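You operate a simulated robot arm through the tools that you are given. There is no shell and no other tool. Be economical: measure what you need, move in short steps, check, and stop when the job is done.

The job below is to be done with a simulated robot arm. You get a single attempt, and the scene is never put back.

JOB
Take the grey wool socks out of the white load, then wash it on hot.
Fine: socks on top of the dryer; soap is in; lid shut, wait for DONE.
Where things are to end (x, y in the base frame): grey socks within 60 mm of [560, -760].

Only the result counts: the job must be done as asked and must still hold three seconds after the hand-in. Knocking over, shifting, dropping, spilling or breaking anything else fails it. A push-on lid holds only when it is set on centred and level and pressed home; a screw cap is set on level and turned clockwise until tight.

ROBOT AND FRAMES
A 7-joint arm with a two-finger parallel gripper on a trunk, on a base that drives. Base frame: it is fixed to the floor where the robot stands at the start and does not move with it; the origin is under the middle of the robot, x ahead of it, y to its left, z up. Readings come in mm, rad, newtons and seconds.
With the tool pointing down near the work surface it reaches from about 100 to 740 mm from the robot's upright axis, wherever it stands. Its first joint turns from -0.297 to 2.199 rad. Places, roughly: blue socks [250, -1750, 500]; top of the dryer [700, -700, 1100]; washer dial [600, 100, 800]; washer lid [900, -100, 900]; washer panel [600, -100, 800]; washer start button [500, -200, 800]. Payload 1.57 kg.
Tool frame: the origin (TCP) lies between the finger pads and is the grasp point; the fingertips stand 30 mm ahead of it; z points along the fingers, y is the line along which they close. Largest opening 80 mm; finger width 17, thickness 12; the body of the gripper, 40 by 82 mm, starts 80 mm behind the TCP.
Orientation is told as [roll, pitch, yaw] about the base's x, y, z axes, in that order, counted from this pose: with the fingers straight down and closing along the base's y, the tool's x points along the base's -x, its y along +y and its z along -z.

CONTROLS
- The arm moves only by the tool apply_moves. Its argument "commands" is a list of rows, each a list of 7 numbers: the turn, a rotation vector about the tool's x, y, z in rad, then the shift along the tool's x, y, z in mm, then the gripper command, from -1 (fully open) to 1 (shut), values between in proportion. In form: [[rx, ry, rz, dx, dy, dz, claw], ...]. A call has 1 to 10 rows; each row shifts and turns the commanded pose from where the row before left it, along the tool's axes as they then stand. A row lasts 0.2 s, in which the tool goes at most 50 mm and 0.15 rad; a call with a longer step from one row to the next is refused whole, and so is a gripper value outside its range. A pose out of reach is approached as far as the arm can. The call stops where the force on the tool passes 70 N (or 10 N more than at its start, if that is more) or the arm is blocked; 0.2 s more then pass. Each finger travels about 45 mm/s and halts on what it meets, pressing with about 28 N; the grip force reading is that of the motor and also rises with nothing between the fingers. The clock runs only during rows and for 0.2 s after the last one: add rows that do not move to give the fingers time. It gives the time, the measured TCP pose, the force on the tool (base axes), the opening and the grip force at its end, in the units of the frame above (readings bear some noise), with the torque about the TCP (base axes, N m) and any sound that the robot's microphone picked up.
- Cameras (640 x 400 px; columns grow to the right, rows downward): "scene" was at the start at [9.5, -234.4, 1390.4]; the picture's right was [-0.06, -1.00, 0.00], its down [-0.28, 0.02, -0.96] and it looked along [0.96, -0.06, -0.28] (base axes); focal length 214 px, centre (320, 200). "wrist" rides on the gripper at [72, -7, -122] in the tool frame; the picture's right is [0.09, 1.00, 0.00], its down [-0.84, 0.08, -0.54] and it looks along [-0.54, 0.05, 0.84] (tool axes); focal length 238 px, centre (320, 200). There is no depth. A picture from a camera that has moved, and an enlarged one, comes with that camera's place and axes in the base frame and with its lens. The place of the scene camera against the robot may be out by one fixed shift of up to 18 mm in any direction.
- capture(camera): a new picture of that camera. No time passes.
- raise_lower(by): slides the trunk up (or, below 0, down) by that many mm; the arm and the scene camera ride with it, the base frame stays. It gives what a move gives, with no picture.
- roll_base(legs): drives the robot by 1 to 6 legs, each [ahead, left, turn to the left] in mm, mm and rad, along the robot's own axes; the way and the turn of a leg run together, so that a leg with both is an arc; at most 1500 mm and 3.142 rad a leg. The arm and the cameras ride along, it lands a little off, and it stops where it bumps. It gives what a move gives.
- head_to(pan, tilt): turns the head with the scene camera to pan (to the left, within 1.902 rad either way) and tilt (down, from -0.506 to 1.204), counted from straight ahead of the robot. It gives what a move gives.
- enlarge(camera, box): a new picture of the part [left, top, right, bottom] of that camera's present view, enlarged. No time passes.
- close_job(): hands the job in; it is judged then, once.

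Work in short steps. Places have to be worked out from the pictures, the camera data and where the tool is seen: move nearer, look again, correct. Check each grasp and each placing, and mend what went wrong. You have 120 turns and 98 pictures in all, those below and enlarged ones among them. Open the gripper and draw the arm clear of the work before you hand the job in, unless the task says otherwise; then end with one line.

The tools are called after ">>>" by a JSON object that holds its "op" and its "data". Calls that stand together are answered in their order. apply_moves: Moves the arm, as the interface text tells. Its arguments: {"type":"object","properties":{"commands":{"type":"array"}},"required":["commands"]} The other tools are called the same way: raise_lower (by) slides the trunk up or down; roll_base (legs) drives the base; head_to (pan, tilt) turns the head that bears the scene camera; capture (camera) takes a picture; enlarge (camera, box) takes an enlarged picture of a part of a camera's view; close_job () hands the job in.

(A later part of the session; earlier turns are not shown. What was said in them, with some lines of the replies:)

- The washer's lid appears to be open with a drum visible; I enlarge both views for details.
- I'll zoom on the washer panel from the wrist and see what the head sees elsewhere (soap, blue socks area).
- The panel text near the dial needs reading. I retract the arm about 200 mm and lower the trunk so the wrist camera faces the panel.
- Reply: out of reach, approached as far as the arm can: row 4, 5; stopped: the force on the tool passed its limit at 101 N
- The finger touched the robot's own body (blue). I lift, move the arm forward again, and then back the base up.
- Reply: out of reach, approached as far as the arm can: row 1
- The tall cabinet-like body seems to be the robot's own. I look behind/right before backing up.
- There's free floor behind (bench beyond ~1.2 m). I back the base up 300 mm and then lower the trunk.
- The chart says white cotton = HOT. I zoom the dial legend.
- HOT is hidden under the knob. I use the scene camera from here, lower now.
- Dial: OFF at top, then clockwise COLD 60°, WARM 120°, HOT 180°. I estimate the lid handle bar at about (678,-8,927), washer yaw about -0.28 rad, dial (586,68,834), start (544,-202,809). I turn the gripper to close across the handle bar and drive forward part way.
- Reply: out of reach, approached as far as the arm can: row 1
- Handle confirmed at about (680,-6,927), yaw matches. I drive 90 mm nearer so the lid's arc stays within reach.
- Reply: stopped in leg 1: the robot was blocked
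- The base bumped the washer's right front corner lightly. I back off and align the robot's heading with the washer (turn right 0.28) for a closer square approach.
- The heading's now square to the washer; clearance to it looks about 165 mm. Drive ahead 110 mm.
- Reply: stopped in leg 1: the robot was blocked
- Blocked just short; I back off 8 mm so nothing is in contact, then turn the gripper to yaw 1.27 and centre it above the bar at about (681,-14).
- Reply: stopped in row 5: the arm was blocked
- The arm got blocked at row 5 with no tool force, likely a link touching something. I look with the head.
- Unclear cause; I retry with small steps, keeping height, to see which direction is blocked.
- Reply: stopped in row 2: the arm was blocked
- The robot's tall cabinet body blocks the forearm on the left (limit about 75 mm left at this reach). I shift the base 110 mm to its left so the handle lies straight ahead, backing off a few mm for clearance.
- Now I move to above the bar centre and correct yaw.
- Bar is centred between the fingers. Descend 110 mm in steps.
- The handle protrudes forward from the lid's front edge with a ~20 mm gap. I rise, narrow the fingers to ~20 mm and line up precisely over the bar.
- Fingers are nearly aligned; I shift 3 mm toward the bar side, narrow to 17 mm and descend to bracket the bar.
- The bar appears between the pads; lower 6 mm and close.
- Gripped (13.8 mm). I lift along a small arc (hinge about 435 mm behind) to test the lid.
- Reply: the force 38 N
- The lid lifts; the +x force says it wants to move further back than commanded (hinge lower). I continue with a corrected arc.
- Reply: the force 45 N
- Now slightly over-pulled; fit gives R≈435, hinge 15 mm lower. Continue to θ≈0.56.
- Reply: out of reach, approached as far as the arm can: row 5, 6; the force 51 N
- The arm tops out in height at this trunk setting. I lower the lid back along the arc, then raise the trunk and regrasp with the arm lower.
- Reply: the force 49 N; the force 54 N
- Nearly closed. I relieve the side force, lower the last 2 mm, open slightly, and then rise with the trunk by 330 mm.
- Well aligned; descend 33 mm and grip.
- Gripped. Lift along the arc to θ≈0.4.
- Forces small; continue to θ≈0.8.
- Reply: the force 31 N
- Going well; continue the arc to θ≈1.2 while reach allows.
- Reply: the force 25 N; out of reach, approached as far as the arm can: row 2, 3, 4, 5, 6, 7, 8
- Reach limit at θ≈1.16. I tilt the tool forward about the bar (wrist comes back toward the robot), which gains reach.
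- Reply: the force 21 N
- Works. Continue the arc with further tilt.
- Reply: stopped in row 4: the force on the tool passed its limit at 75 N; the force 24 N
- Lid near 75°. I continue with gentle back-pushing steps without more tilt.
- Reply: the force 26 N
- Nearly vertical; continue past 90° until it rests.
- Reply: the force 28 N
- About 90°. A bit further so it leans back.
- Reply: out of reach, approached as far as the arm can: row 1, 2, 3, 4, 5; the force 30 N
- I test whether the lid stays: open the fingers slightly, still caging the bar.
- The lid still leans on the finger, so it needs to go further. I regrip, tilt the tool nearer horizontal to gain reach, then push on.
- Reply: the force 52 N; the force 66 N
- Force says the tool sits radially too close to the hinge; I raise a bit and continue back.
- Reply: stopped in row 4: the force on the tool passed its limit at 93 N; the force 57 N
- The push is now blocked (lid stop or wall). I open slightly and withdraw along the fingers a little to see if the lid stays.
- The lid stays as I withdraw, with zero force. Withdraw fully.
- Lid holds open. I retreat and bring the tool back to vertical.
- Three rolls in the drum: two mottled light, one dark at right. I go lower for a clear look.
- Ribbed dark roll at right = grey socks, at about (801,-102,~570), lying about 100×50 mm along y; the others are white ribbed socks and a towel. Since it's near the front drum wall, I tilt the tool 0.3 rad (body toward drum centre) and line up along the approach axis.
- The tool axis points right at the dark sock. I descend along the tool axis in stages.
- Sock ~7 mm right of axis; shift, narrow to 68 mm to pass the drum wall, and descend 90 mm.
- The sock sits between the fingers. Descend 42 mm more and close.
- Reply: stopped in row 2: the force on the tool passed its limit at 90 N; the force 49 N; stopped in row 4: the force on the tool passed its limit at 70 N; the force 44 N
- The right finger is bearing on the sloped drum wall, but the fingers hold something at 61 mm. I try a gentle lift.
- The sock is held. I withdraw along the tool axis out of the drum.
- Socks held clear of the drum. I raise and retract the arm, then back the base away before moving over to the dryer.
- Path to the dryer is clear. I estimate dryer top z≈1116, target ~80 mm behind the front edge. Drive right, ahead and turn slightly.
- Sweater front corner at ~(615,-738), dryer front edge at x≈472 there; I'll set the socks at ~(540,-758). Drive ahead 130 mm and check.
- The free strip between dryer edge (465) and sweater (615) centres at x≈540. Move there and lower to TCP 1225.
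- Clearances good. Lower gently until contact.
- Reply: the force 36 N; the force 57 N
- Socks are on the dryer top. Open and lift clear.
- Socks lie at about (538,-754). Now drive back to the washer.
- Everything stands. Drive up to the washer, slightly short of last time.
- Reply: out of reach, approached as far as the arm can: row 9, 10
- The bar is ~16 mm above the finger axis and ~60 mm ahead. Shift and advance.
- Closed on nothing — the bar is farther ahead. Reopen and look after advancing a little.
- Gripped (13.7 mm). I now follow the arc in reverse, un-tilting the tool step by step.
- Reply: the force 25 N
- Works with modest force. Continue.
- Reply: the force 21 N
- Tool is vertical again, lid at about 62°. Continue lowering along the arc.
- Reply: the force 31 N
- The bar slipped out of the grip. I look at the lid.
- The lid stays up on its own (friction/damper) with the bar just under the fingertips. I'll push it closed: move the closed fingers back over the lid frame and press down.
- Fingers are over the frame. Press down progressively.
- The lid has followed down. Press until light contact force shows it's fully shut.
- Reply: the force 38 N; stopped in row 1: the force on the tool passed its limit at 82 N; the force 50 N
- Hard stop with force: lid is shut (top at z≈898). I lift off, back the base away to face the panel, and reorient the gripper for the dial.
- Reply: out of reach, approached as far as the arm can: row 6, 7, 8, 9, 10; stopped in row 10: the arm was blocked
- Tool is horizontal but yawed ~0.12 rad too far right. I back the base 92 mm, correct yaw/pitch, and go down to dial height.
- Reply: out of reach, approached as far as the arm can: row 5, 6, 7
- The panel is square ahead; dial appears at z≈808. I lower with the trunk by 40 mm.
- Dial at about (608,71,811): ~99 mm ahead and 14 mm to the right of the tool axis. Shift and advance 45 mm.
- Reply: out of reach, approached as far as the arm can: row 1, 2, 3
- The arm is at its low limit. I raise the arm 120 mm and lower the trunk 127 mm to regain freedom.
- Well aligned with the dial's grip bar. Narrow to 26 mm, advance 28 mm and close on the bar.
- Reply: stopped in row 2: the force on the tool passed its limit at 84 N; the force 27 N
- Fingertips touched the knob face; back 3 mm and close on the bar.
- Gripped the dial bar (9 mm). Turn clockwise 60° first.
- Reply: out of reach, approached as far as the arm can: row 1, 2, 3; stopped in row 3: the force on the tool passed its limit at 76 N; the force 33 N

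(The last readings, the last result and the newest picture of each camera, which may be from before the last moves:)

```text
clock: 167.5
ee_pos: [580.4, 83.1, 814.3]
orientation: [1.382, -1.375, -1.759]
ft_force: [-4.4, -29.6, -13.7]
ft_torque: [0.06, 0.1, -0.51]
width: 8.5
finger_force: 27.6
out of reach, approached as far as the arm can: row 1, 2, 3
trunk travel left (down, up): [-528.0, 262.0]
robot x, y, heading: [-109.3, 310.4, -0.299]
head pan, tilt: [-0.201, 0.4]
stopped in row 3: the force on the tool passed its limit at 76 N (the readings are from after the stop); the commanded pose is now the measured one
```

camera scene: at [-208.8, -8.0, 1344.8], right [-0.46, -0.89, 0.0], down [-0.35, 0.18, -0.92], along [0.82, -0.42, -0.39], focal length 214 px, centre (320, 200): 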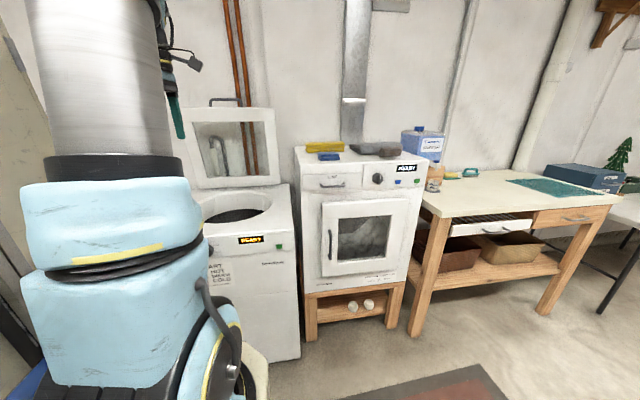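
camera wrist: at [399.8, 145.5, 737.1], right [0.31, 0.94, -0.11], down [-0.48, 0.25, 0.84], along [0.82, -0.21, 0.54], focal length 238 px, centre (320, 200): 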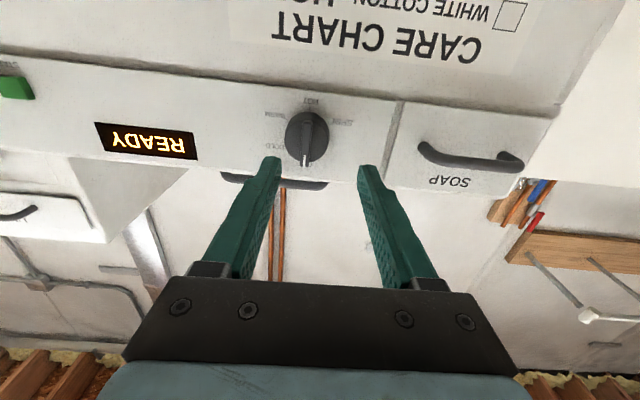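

The wrist hit its joint limit in that direction. I release, back off, and unwind the wrist by −180° so I can then turn clockwise fully.

>>> {"op": "apply_moves", "data": {"commands": [[0, 0, 0, 0, 0, 0, 0.2], [0, 0, 0, 0, 0, 0, 0.2], [0, 0, 0, 0, 0, -20, 0.2], [0, 0, 0, 0, 0, -20, 0.2], [-0.063, -0.037, 0, 0, 0, -10, 0.2], [0, 0, -0.14, 0, 0, 0, 0.2], [0, 0, -0.14, 0, 0, 0, 0.2], [0, 0, -0.14, 0, 0, 0, 0.2], [0, 0, -0.14, 0, 0, 0, 0.2], [0, 0, -0.14, 0, 0, 0, 0.2]]}}

>>> {"op": "apply_moves", "data": {"commands": [[0, 0, -0.14, 0, 0, 0, 0.2], [0, 0, -0.14, 0, 0, 0, 0.2], [0, 0, -0.14, 0, 0, 0, 0.2], [0, 0, -0.14, 0, 0, 0, 0.2], [0, 0, -0.14, 0, 0, 0, 0.2], [0, 0, -0.14, 0, 0, 0, 0.2], [0, 0, -0.14, 0, 0, 0, 0.2], [0, 0, -0.14, 0, 0, 0, 0.2], [0, 0, -0.14, 0, 0, 0, 0.2], [0, 0, -0.14, 0, 0, 0, 0.2]]}}

>>> {"op": "apply_moves", "data": {"commands": [[0, 0, -0.14, 0, 0, 0, 0.2], [0, 0, -0.14, 0, 0, 0, 0.2], [0, 0, -0.14, 0, 0, 0, 0.2], [0, 0, -0.14, 0, 0, 0, 0.2], [0, 0, -0.14, 0, 0, 0, 0.2], [0, 0, -0.14, 0, 0, 0, 0.2], [0, 0, -0.14, 0, 0, 0, 0.2], [0, 0, -0.14, 0, 0, 0, 0.2], [0, 0, -0.11, 0, 0, 0, 0.2]]}}

>>> {"op": "capture", "data": {"camera": "wrist"}}

```text
clock: 169.7
ee_pos: [536.5, 120.1, 825.8]
orientation: [-1.609, -1.07, 1.3]
ft_force: [-0.6, -0.3, 0.7]
ft_torque: [-0.03, 0.0, 0.01]
width: 32.0
finger_force: 0.0
out of reach, approached as far as the arm can: row 5
trunk travel left (down, up): [-528.0, 262.0]
robot x, y, heading: [-108.7, 315.3, -0.301]
head pan, tilt: [-0.201, 0.4]
```

```text
clock: 171.9
ee_pos: [536.6, 122.1, 824.7]
orientation: [-1.59, 0.332, 1.265]
ft_force: [0.1, -0.6, 0.3]
ft_torque: [0.01, 0.01, -0.02]
width: 32.0
finger_force: 0.0
trunk travel left (down, up): [-528.0, 262.0]
robot x, y, heading: [-108.2, 309.5, -0.296]
head pan, tilt: [-0.201, 0.4]
```

```text
clock: 173.9
ee_pos: [537.3, 121.0, 824.2]
orientation: [-2.615, 1.548, 0.225]
ft_force: [0.3, 0.1, 0.0]
ft_torque: [0.01, -0.03, -0.02]
width: 32.0
finger_force: 0.0
trunk travel left (down, up): [-528.0, 262.0]
robot x, y, heading: [-109.6, 311.5, -0.301]
head pan, tilt: [-0.201, 0.4]
```

```text
12 pictures are left
camera wrist: at [420.7, 163.3, 894.7], right [-0.3, -0.95, 0.08], down [-0.52, 0.09, -0.85], along [0.8, -0.29, -0.52], focal length 238 px, centre (320, 200)
```

wrist: 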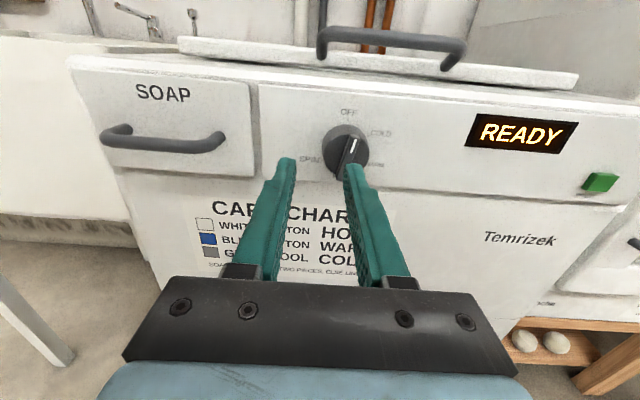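

The wrist is unwound, camera now upright above. Zoom on the dial to see its angle.

>>> {"op": "enlarge", "data": {"camera": "wrist", "box": [280, 90, 420, 190]}}

```text
4.00 times, centred on (350, 140) of wrist
camera zoom: at [420.7, 163.3, 894.7], right [-0.3, -0.95, 0.08], down [-0.52, 0.09, -0.85], along [0.8, -0.29, -0.52], focal length 953 px, centre (200, 440)
```

zoom: 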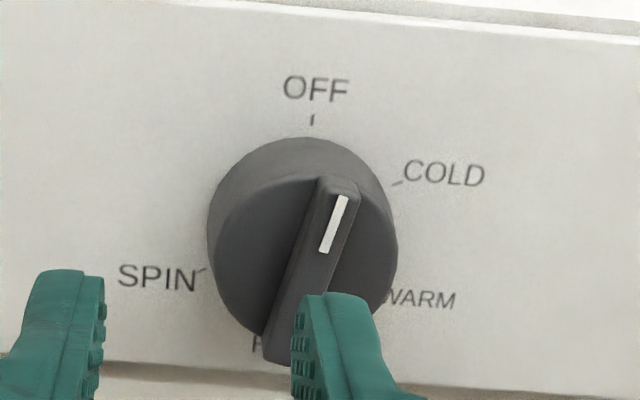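

Dial is now about 0.3 rad clockwise of OFF. I align with the bar (shift 22 mm, turn +0.3), and advance most of the way.

>>> {"op": "apply_moves", "data": {"commands": [[0, 0, 0, -3.5, 11, 0, 0.2], [0, 0, 0, -3.5, 11, 0, 0.2], [0, 0, 0.15, 0, 0, 0, 0.2], [0, 0, 0.15, 0, 0, 0, 0.2], [0, 0, 0, 0, 0, 15, 0.2], [0, 0, 0, 0, 0, 15, 0.2]]}}

>>> {"op": "enlarge", "data": {"camera": "wrist", "box": [220, 80, 420, 230]}}

```text
clock: 175.3
ee_pos: [559.1, 92.6, 818.8]
orientation: [-1.63, 1.258, 1.214]
ft_force: [0.7, 0.2, -0.2]
ft_torque: [-0.06, 0.01, 0.01]
width: 31.7
finger_force: 0.0
trunk travel left (down, up): [-528.0, 262.0]
robot x, y, heading: [-112.4, 312.8, -0.304]
head pan, tilt: [-0.201, 0.4]
```

```text
2.67 times, centred on (320, 155) of wrist
camera zoom: at [437.1, 113.2, 886.8], right [-0.29, -0.93, -0.22], down [-0.45, 0.33, -0.83], along [0.85, -0.14, -0.51], focal length 636 px, centre (320, 320)
```

zoom: 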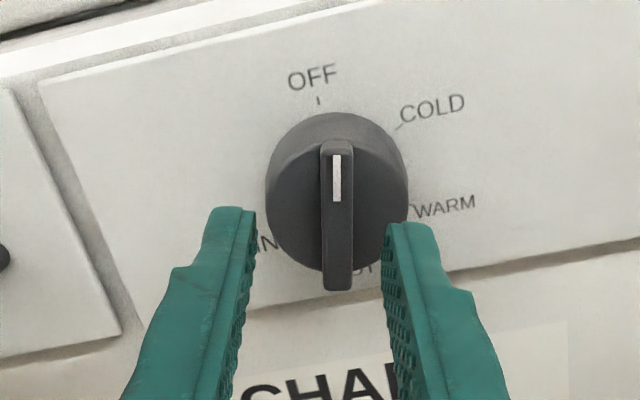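

Shift 5 mm right, advance 21 mm and grip the bar.

>>> {"op": "apply_moves", "data": {"commands": [[0, 0, 0, -2, 5, 0, 0.4], [0, 0, 0, 0, 0, 11, 0.4], [0, 0, 0, 0, 0, 10, 0.4], [0, 0, 0, 0, 0, 0, 1], [0, 0, 0, 0, 0, 0, 1], [0, 0, 0, 0, 0, 0, 1]]}}

```text
clock: 176.7
ee_pos: [578.0, 81.7, 813.2]
orientation: [-1.631, 1.255, 1.211]
ft_force: [1.9, 0.8, 1.3]
ft_torque: [0.01, 0.1, -0.12]
width: 8.8
finger_force: 27.3
trunk travel left (down, up): [-528.0, 262.0]
robot x, y, heading: [-108.6, 310.0, -0.298]
head pan, tilt: [-0.201, 0.4]
```

Gripped cleanly (force ~0). Turn clockwise ~2.825 rad to HOT, first part.

>>> {"op": "apply_moves", "data": {"commands": [[0, 0, 0.1, 0, 0, 0, 1], [0, 0, 0.145, 0, 0, 0, 1], [0, 0, 0.145, 0, 0, 0, 1], [0, 0, 0.145, 0, 0, 0, 1], [0, 0, 0.145, 0, 0, 0, 1], [0, 0, 0.145, 0, 0, 0, 1], [0, 0, 0.145, 0, 0, 0, 1], [0, 0, 0.145, 0, 0, 0, 1], [0, 0, 0.145, 0, 0, 0, 1], [0, 0, 0.145, 0, 0, 0, 1]]}}

```text
clock: 178.9
ee_pos: [577.6, 83.0, 814.4]
orientation: [-1.587, -0.149, 1.273]
ft_force: [11.0, 6.7, -4.8]
ft_torque: [0.1, 0.38, -0.28]
width: 8.8
finger_force: 27.7
trunk travel left (down, up): [-528.0, 262.0]
robot x, y, heading: [-106.6, 310.9, -0.297]
head pan, tilt: [-0.201, 0.4]
```

>>> {"op": "apply_moves", "data": {"commands": [[0, 0, 0.145, 0, 0, 0, 1], [0, 0, 0.145, 0, 0, 0, 1], [0, 0, 0.145, 0, 0, 0, 1], [0, 0, 0.145, 0, 0, 0, 1], [0, 0, 0.145, 0, 0, 0, 1], [0, 0, 0.145, 0, 0, 0, 1], [0, 0, 0.145, 0, 0, 0, 1], [0, 0, 0.145, 0, 0, 0, 1], [0, 0, 0.145, 0, 0, 0, 1], [0, 0, 0.115, 0, 0, 0, 1]]}}

>>> {"op": "apply_moves", "data": {"commands": [[0, 0, 0, 0, 0, 0, 0.3], [0, 0, 0, 0, 0, 0, 0.3], [0, 0, 0, 0, 0, -15, 0.3], [0, 0, 0, 0, 0, -25, 0.0], [0, 0, 0, 0, 0, -25, 0.0]]}}

>>> {"op": "enlarge", "data": {"camera": "wrist", "box": [240, 60, 400, 180]}}

```text
clock: 181.1
ee_pos: [577.9, 82.5, 814.8]
orientation: [-2.927, -1.555, 2.616]
ft_force: [-8.3, 2.8, 3.1]
ft_torque: [-0.17, -0.49, -0.01]
width: 9.1
finger_force: 27.3
trunk travel left (down, up): [-528.0, 262.0]
robot x, y, heading: [-112.2, 308.8, -0.3]
head pan, tilt: [-0.201, 0.4]
```

```text
clock: 182.3
ee_pos: [517.3, 100.4, 814.7]
orientation: [-3.024, -1.55, 2.721]
ft_force: [-0.8, -0.4, 0.5]
ft_torque: [-0.02, -0.01, 0.01]
width: 39.9
finger_force: 0.1
trunk travel left (down, up): [-528.0, 262.0]
robot x, y, heading: [-109.4, 311.0, -0.3]
head pan, tilt: [-0.201, 0.4]
```

```text
3.33 times, centred on (320, 120) of wrist
camera zoom: at [399.4, 128.3, 741.0], right [0.3, 0.95, -0.09], down [-0.51, 0.24, 0.83], along [0.81, -0.2, 0.56], focal length 794 px, centre (320, 467)
```

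zoom: 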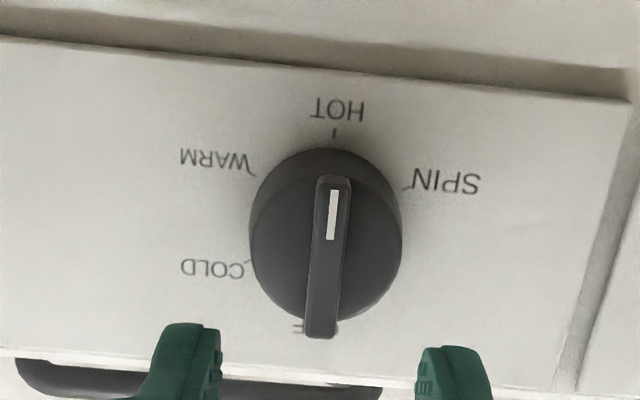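

The pointer is on HOT. Next the START button at about (544,-198,804): close fingers and slide the base 276 mm right.

>>> {"op": "apply_moves", "data": {"commands": [[0, 0, 0, 0, 0, -10, 1], [0, 0, 0, 0, 0, 0, 1], [0, 0, 0, 0, 0, 0, 1]]}}

>>> {"op": "roll_base", "data": {"legs": [[0, -276, 0]]}}

>>> {"op": "capture", "data": {"camera": "wrist"}}

```text
clock: 183.1
ee_pos: [507.5, 102.6, 812.7]
orientation: [-2.98, -1.552, 2.681]
ft_force: [-0.7, -0.3, 0.1]
ft_torque: [-0.04, -0.01, 0.02]
width: 0.0
finger_force: 16.7
trunk travel left (down, up): [-528.0, 262.0]
robot x, y, heading: [-108.8, 311.1, -0.301]
head pan, tilt: [-0.201, 0.4]
```

```text
clock: 185.0
ee_pos: [423.0, -166.5, 813.5]
orientation: [-2.984, -1.554, 2.681]
ft_force: [0.6, 0.3, 0.4]
ft_torque: [0.0, 0.0, 0.01]
width: 0.0
finger_force: 21.3
trunk travel left (down, up): [-528.0, 262.0]
robot x, y, heading: [-190.7, 41.1, -0.3]
head pan, tilt: [-0.201, 0.4]
```

```text
8 pictures are left
camera wrist: at [306.1, -136.9, 739.8], right [0.3, 0.95, -0.1], down [-0.51, 0.24, 0.83], along [0.81, -0.2, 0.55], focal length 238 px, centre (320, 200)
```

wrist: 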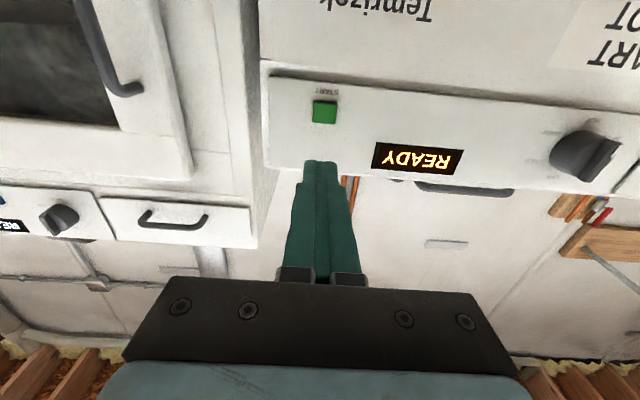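

Button is ~125 mm ahead of TCP and ~19 mm lower. Align and approach.

>>> {"op": "apply_moves", "data": {"commands": [[0, 0, 0, 19, 3, 0, 1], [0, 0, 0, 0, 0, 30, 1], [0, 0, 0, 0, 0, 30, 1], [0, 0, 0, 0, 0, 20, 1]]}}

>>> {"op": "capture", "data": {"camera": "wrist"}}

```text
clock: 186.0
ee_pos: [501.3, -183.1, 796.1]
orientation: [-2.809, -1.554, 2.492]
ft_force: [0.0, -0.1, -1.1]
ft_torque: [0.0, 0.01, 0.0]
width: 0.0
finger_force: 21.4
out of reach, approached as far as the arm can: row 3
trunk travel left (down, up): [-528.0, 262.0]
robot x, y, heading: [-192.4, 45.7, -0.303]
head pan, tilt: [-0.201, 0.4]
```

```text
7 pictures are left
camera wrist: at [384.0, -152.9, 723.2], right [0.31, 0.95, -0.1], down [-0.5, 0.25, 0.83], along [0.81, -0.21, 0.55], focal length 238 px, centre (320, 200)
```

wrist: 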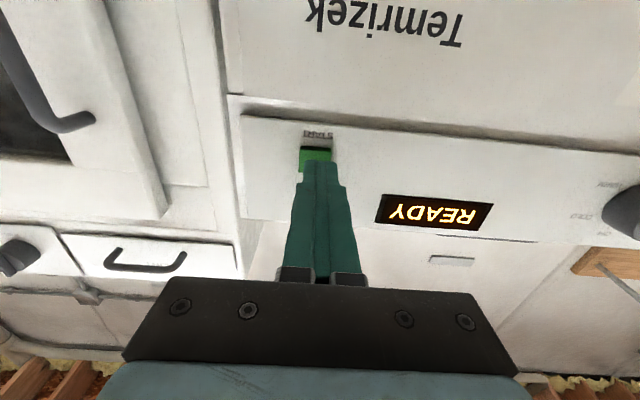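

Fingertips are in front of the button; push in slowly.

>>> {"op": "apply_moves", "data": {"commands": [[0, 0, 0, 0, -2, 6, 1], [0, 0, 0, 0, 0, 5, 1], [0, 0, 0, 0, 0, 4, 1], [0, 0, 0, 0, 0, 3, 1]]}}

```text
clock: 187.0
ee_pos: [519.2, -186.7, 797.7]
orientation: [-2.796, -1.553, 2.482]
ft_force: [-3.2, 0.7, 0.0]
ft_torque: [0.02, 0.03, -0.01]
width: 0.1
finger_force: 21.0
out of reach, approached as far as the arm can: row 1
trunk travel left (down, up): [-528.0, 262.0]
robot x, y, heading: [-191.6, 42.8, -0.301]
head pan, tilt: [-0.201, 0.4]
heard: click
```

A click. Withdraw a bit and check the display.

>>> {"op": "apply_moves", "data": {"commands": [[0, 0, 0, 0, 0, -20, 1], [0, 0, 0, 0, 0, -25, 1], [0, 0, 0, 0, 0, -25, 1]]}}

>>> {"op": "enlarge", "data": {"camera": "wrist", "box": [280, 80, 480, 205]}}

```text
clock: 187.8
ee_pos: [451.6, -166.7, 796.8]
orientation: [-3.004, -1.551, 2.7]
ft_force: [-0.4, 0.1, 0.4]
ft_torque: [0.0, 0.03, -0.02]
width: 0.1
finger_force: 21.7
trunk travel left (down, up): [-528.0, 262.0]
robot x, y, heading: [-190.8, 45.5, -0.305]
head pan, tilt: [-0.201, 0.4]
```

```text
3.20 times, centred on (380, 142) of wrist
camera zoom: at [333.8, -136.6, 722.9], right [0.3, 0.95, -0.09], down [-0.51, 0.24, 0.83], along [0.81, -0.2, 0.56], focal length 763 px, centre (128, 384)
```

zoom: 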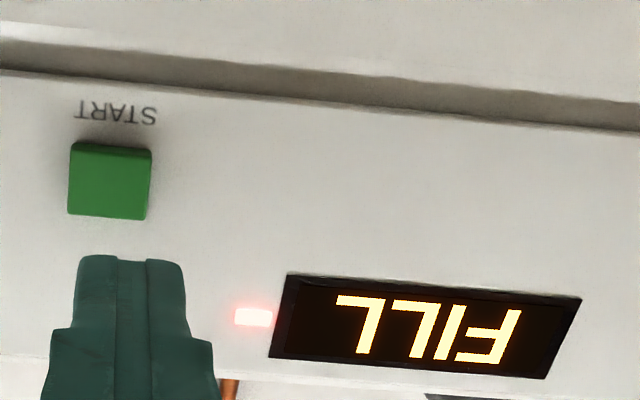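

The washer started: FILL, lock lamp lit. I draw the arm clear, open the gripper and wait, listening.

>>> {"op": "apply_moves", "data": {"commands": [[0, 0, 0, 0, 0, -20, -1], [0, 0, 0, 0, 0, -20, -1], [0, 0, 0, 0, 0, 0, -1], [0, 0, 0, 0, 0, 0, -1], [0, 0, 0, 0, 0, 0, -1], [0, 0, 0, 0, 0, 0, -1], [0, 0, 0, 0, 0, 0, -1], [0, 0, 0, 0, 0, 0, -1], [0, 0, 0, 0, 0, 0, -1], [0, 0, 0, 0, 0, 0, -1]]}}

>>> {"op": "roll_base", "data": {"legs": [[-100, 0, 0]]}}

>>> {"op": "apply_moves", "data": {"commands": [[0, 0, 0, 0, 0, 0, -1], [0, 0, 0, 0, 0, 0, -1], [0, 0, 0, 0, 0, 0, -1], [0, 0, 0, 0, 0, 0, -1], [0, 0, 0, 0, 0, 0, -1], [0, 0, 0, 0, 0, 0, -1], [0, 0, 0, 0, 0, 0, -1], [0, 0, 0, 0, 0, 0, -1], [0, 0, 0, 0, 0, 0, -1], [0, 0, 0, 0, 0, 0, -1]]}}

>>> {"op": "apply_moves", "data": {"commands": [[0, 0, 0, 0, 0, 0, -1], [0, 0, 0, 0, 0, 0, -1], [0, 0, 0, 0, 0, 0, -1], [0, 0, 0, 0, 0, 0, -1], [0, 0, 0, 0, 0, 0, -1], [0, 0, 0, 0, 0, 0, -1], [0, 0, 0, 0, 0, 0, -1], [0, 0, 0, 0, 0, 0, -1], [0, 0, 0, 0, 0, 0, -1], [0, 0, 0, 0, 0, 0, -1]]}}

>>> {"op": "apply_moves", "data": {"commands": [[0, 0, 0, 0, 0, 0, -1], [0, 0, 0, 0, 0, 0, -1], [0, 0, 0, 0, 0, 0, -1], [0, 0, 0, 0, 0, 0, -1], [0, 0, 0, 0, 0, 0, -1], [0, 0, 0, 0, 0, 0, -1], [0, 0, 0, 0, 0, 0, -1], [0, 0, 0, 0, 0, 0, -1], [0, 0, 0, 0, 0, 0, -1], [0, 0, 0, 0, 0, 0, -1]]}}

>>> {"op": "apply_moves", "data": {"commands": [[0, 0, 0, 0, 0, 0, -1], [0, 0, 0, 0, 0, 0, -1], [0, 0, 0, 0, 0, 0, -1], [0, 0, 0, 0, 0, 0, -1], [0, 0, 0, 0, 0, 0, -1], [0, 0, 0, 0, 0, 0, -1], [0, 0, 0, 0, 0, 0, -1], [0, 0, 0, 0, 0, 0, -1], [0, 0, 0, 0, 0, 0, -1], [0, 0, 0, 0, 0, 0, -1]]}}

>>> {"op": "apply_moves", "data": {"commands": [[0, 0, 0, 0, 0, 0, -1], [0, 0, 0, 0, 0, 0, -1], [0, 0, 0, 0, 0, 0, -1], [0, 0, 0, 0, 0, 0, -1], [0, 0, 0, 0, 0, 0, -1], [0, 0, 0, 0, 0, 0, -1], [0, 0, 0, 0, 0, 0, -1], [0, 0, 0, 0, 0, 0, -1], [0, 0, 0, 0, 0, 0, -1], [0, 0, 0, 0, 0, 0, -1]]}}

>>> {"op": "apply_moves", "data": {"commands": [[0, 0, 0, 0, 0, 0, -1], [0, 0, 0, 0, 0, 0, -1], [0, 0, 0, 0, 0, 0, -1], [0, 0, 0, 0, 0, 0, -1], [0, 0, 0, 0, 0, 0, -1], [0, 0, 0, 0, 0, 0, -1], [0, 0, 0, 0, 0, 0, -1], [0, 0, 0, 0, 0, 0, -1], [0, 0, 0, 0, 0, 0, -1], [0, 0, 0, 0, 0, 0, -1]]}}

>>> {"op": "capture", "data": {"camera": "wrist"}}

```text
clock: 190.0
ee_pos: [413.6, -152.9, 798.0]
orientation: [-2.983, -1.551, 2.681]
ft_force: [-0.8, 0.4, 0.0]
ft_torque: [0.03, 0.0, 0.03]
width: 80.3
finger_force: 0.0
trunk travel left (down, up): [-528.0, 262.0]
robot x, y, heading: [-192.8, 42.8, -0.295]
head pan, tilt: [-0.201, 0.4]
```

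```text
clock: 191.2
ee_pos: [318.0, -124.6, 796.6]
orientation: [-2.985, -1.552, 2.679]
ft_force: [0.0, -0.4, -0.1]
ft_torque: [0.0, 0.03, 0.0]
width: 79.7
finger_force: 0.1
trunk travel left (down, up): [-528.0, 262.0]
robot x, y, heading: [-289.2, 73.2, -0.307]
head pan, tilt: [-0.201, 0.4]
```

```text
clock: 193.4
ee_pos: [318.6, -123.9, 797.8]
orientation: [-2.989, -1.551, 2.681]
ft_force: [-0.6, 0.6, 0.7]
ft_torque: [0.0, 0.02, 0.0]
width: 80.0
finger_force: 0.1
trunk travel left (down, up): [-528.0, 262.0]
robot x, y, heading: [-288.7, 72.6, -0.304]
head pan, tilt: [-0.201, 0.4]
```

```text
clock: 195.6
ee_pos: [318.0, -125.2, 797.9]
orientation: [-2.986, -1.552, 2.68]
ft_force: [-0.8, -0.1, -0.4]
ft_torque: [-0.02, 0.01, 0.02]
width: 80.1
finger_force: 0.1
trunk travel left (down, up): [-528.0, 262.0]
robot x, y, heading: [-287.7, 74.2, -0.298]
head pan, tilt: [-0.201, 0.4]
```

```text
clock: 197.8
ee_pos: [317.7, -125.4, 797.4]
orientation: [-2.987, -1.552, 2.681]
ft_force: [0.2, -1.0, 0.9]
ft_torque: [0.02, 0.0, 0.02]
width: 80.1
finger_force: 0.0
trunk travel left (down, up): [-528.0, 262.0]
robot x, y, heading: [-289.3, 75.4, -0.307]
head pan, tilt: [-0.201, 0.4]
```

```text
clock: 200.0
ee_pos: [318.2, -124.9, 797.8]
orientation: [-2.985, -1.55, 2.68]
ft_force: [-0.7, 1.2, 0.6]
ft_torque: [0.02, 0.0, -0.02]
width: 80.2
finger_force: 0.1
trunk travel left (down, up): [-528.0, 262.0]
robot x, y, heading: [-290.0, 72.8, -0.303]
head pan, tilt: [-0.201, 0.4]
```

```text
clock: 202.2
ee_pos: [318.5, -124.9, 797.6]
orientation: [-2.986, -1.552, 2.683]
ft_force: [-0.1, 0.4, -0.2]
ft_torque: [0.0, -0.04, -0.01]
width: 80.1
finger_force: 0.0
trunk travel left (down, up): [-528.0, 262.0]
robot x, y, heading: [-286.9, 71.6, -0.305]
head pan, tilt: [-0.201, 0.4]
```

```text
clock: 204.4
ee_pos: [318.8, -123.7, 797.1]
orientation: [-2.988, -1.551, 2.681]
ft_force: [-0.1, -0.2, 0.1]
ft_torque: [-0.03, 0.02, 0.02]
width: 80.2
finger_force: 0.0
trunk travel left (down, up): [-528.0, 262.0]
robot x, y, heading: [-287.8, 73.1, -0.308]
head pan, tilt: [-0.201, 0.4]
```

```text
5 pictures are left
camera wrist: at [201.0, -95.3, 723.5], right [0.3, 0.95, -0.1], down [-0.51, 0.24, 0.83], along [0.81, -0.2, 0.55], focal length 238 px, centre (320, 200)
```

wrist: 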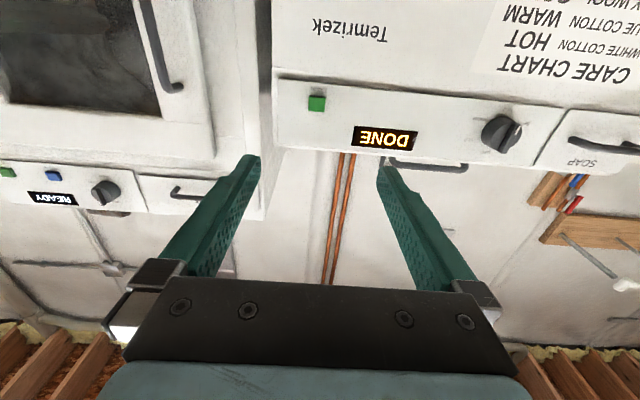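

The display shows DONE. A last check with the scene camera on the socks and lid.

>>> {"op": "head_to", "data": {"pan": -0.3, "tilt": 0.2}}

>>> {"op": "capture", "data": {"camera": "scene"}}

```text
clock: 205.1
ee_pos: [318.6, -124.8, 796.4]
orientation: [-2.986, -1.551, 2.681]
ft_force: [0.3, 0.3, 0.1]
ft_torque: [0.01, 0.02, 0.03]
width: 79.9
finger_force: 0.0
trunk travel left (down, up): [-528.0, 262.0]
robot x, y, heading: [-286.1, 76.1, -0.305]
head pan, tilt: [-0.3, 0.201]
```

```text
4 pictures are left
camera scene: at [-359.5, -173.4, 1201.4], right [-0.57, -0.82, 0.0], down [-0.16, 0.11, -0.98], along [0.81, -0.56, -0.2], focal length 214 px, centre (320, 200)
```

scene: 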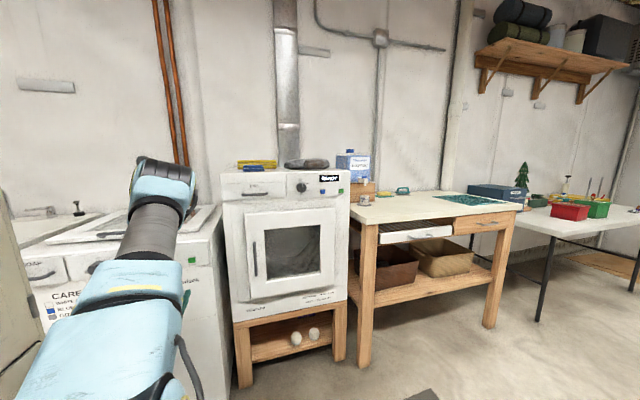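

Lid shut, display DONE, arm clear and gripper open: handing in.

>>> {"op": "close_job", "data": {}}

```text
The job is handed in.
```

I took the grey wool socks out and set them on the dryer at about (538, -754). I then shut the lid, turned the dial to HOT and ran the wash until the panel read DONE. The base nudged the washer twice while I was driving in; I saw no sign that it had shifted.
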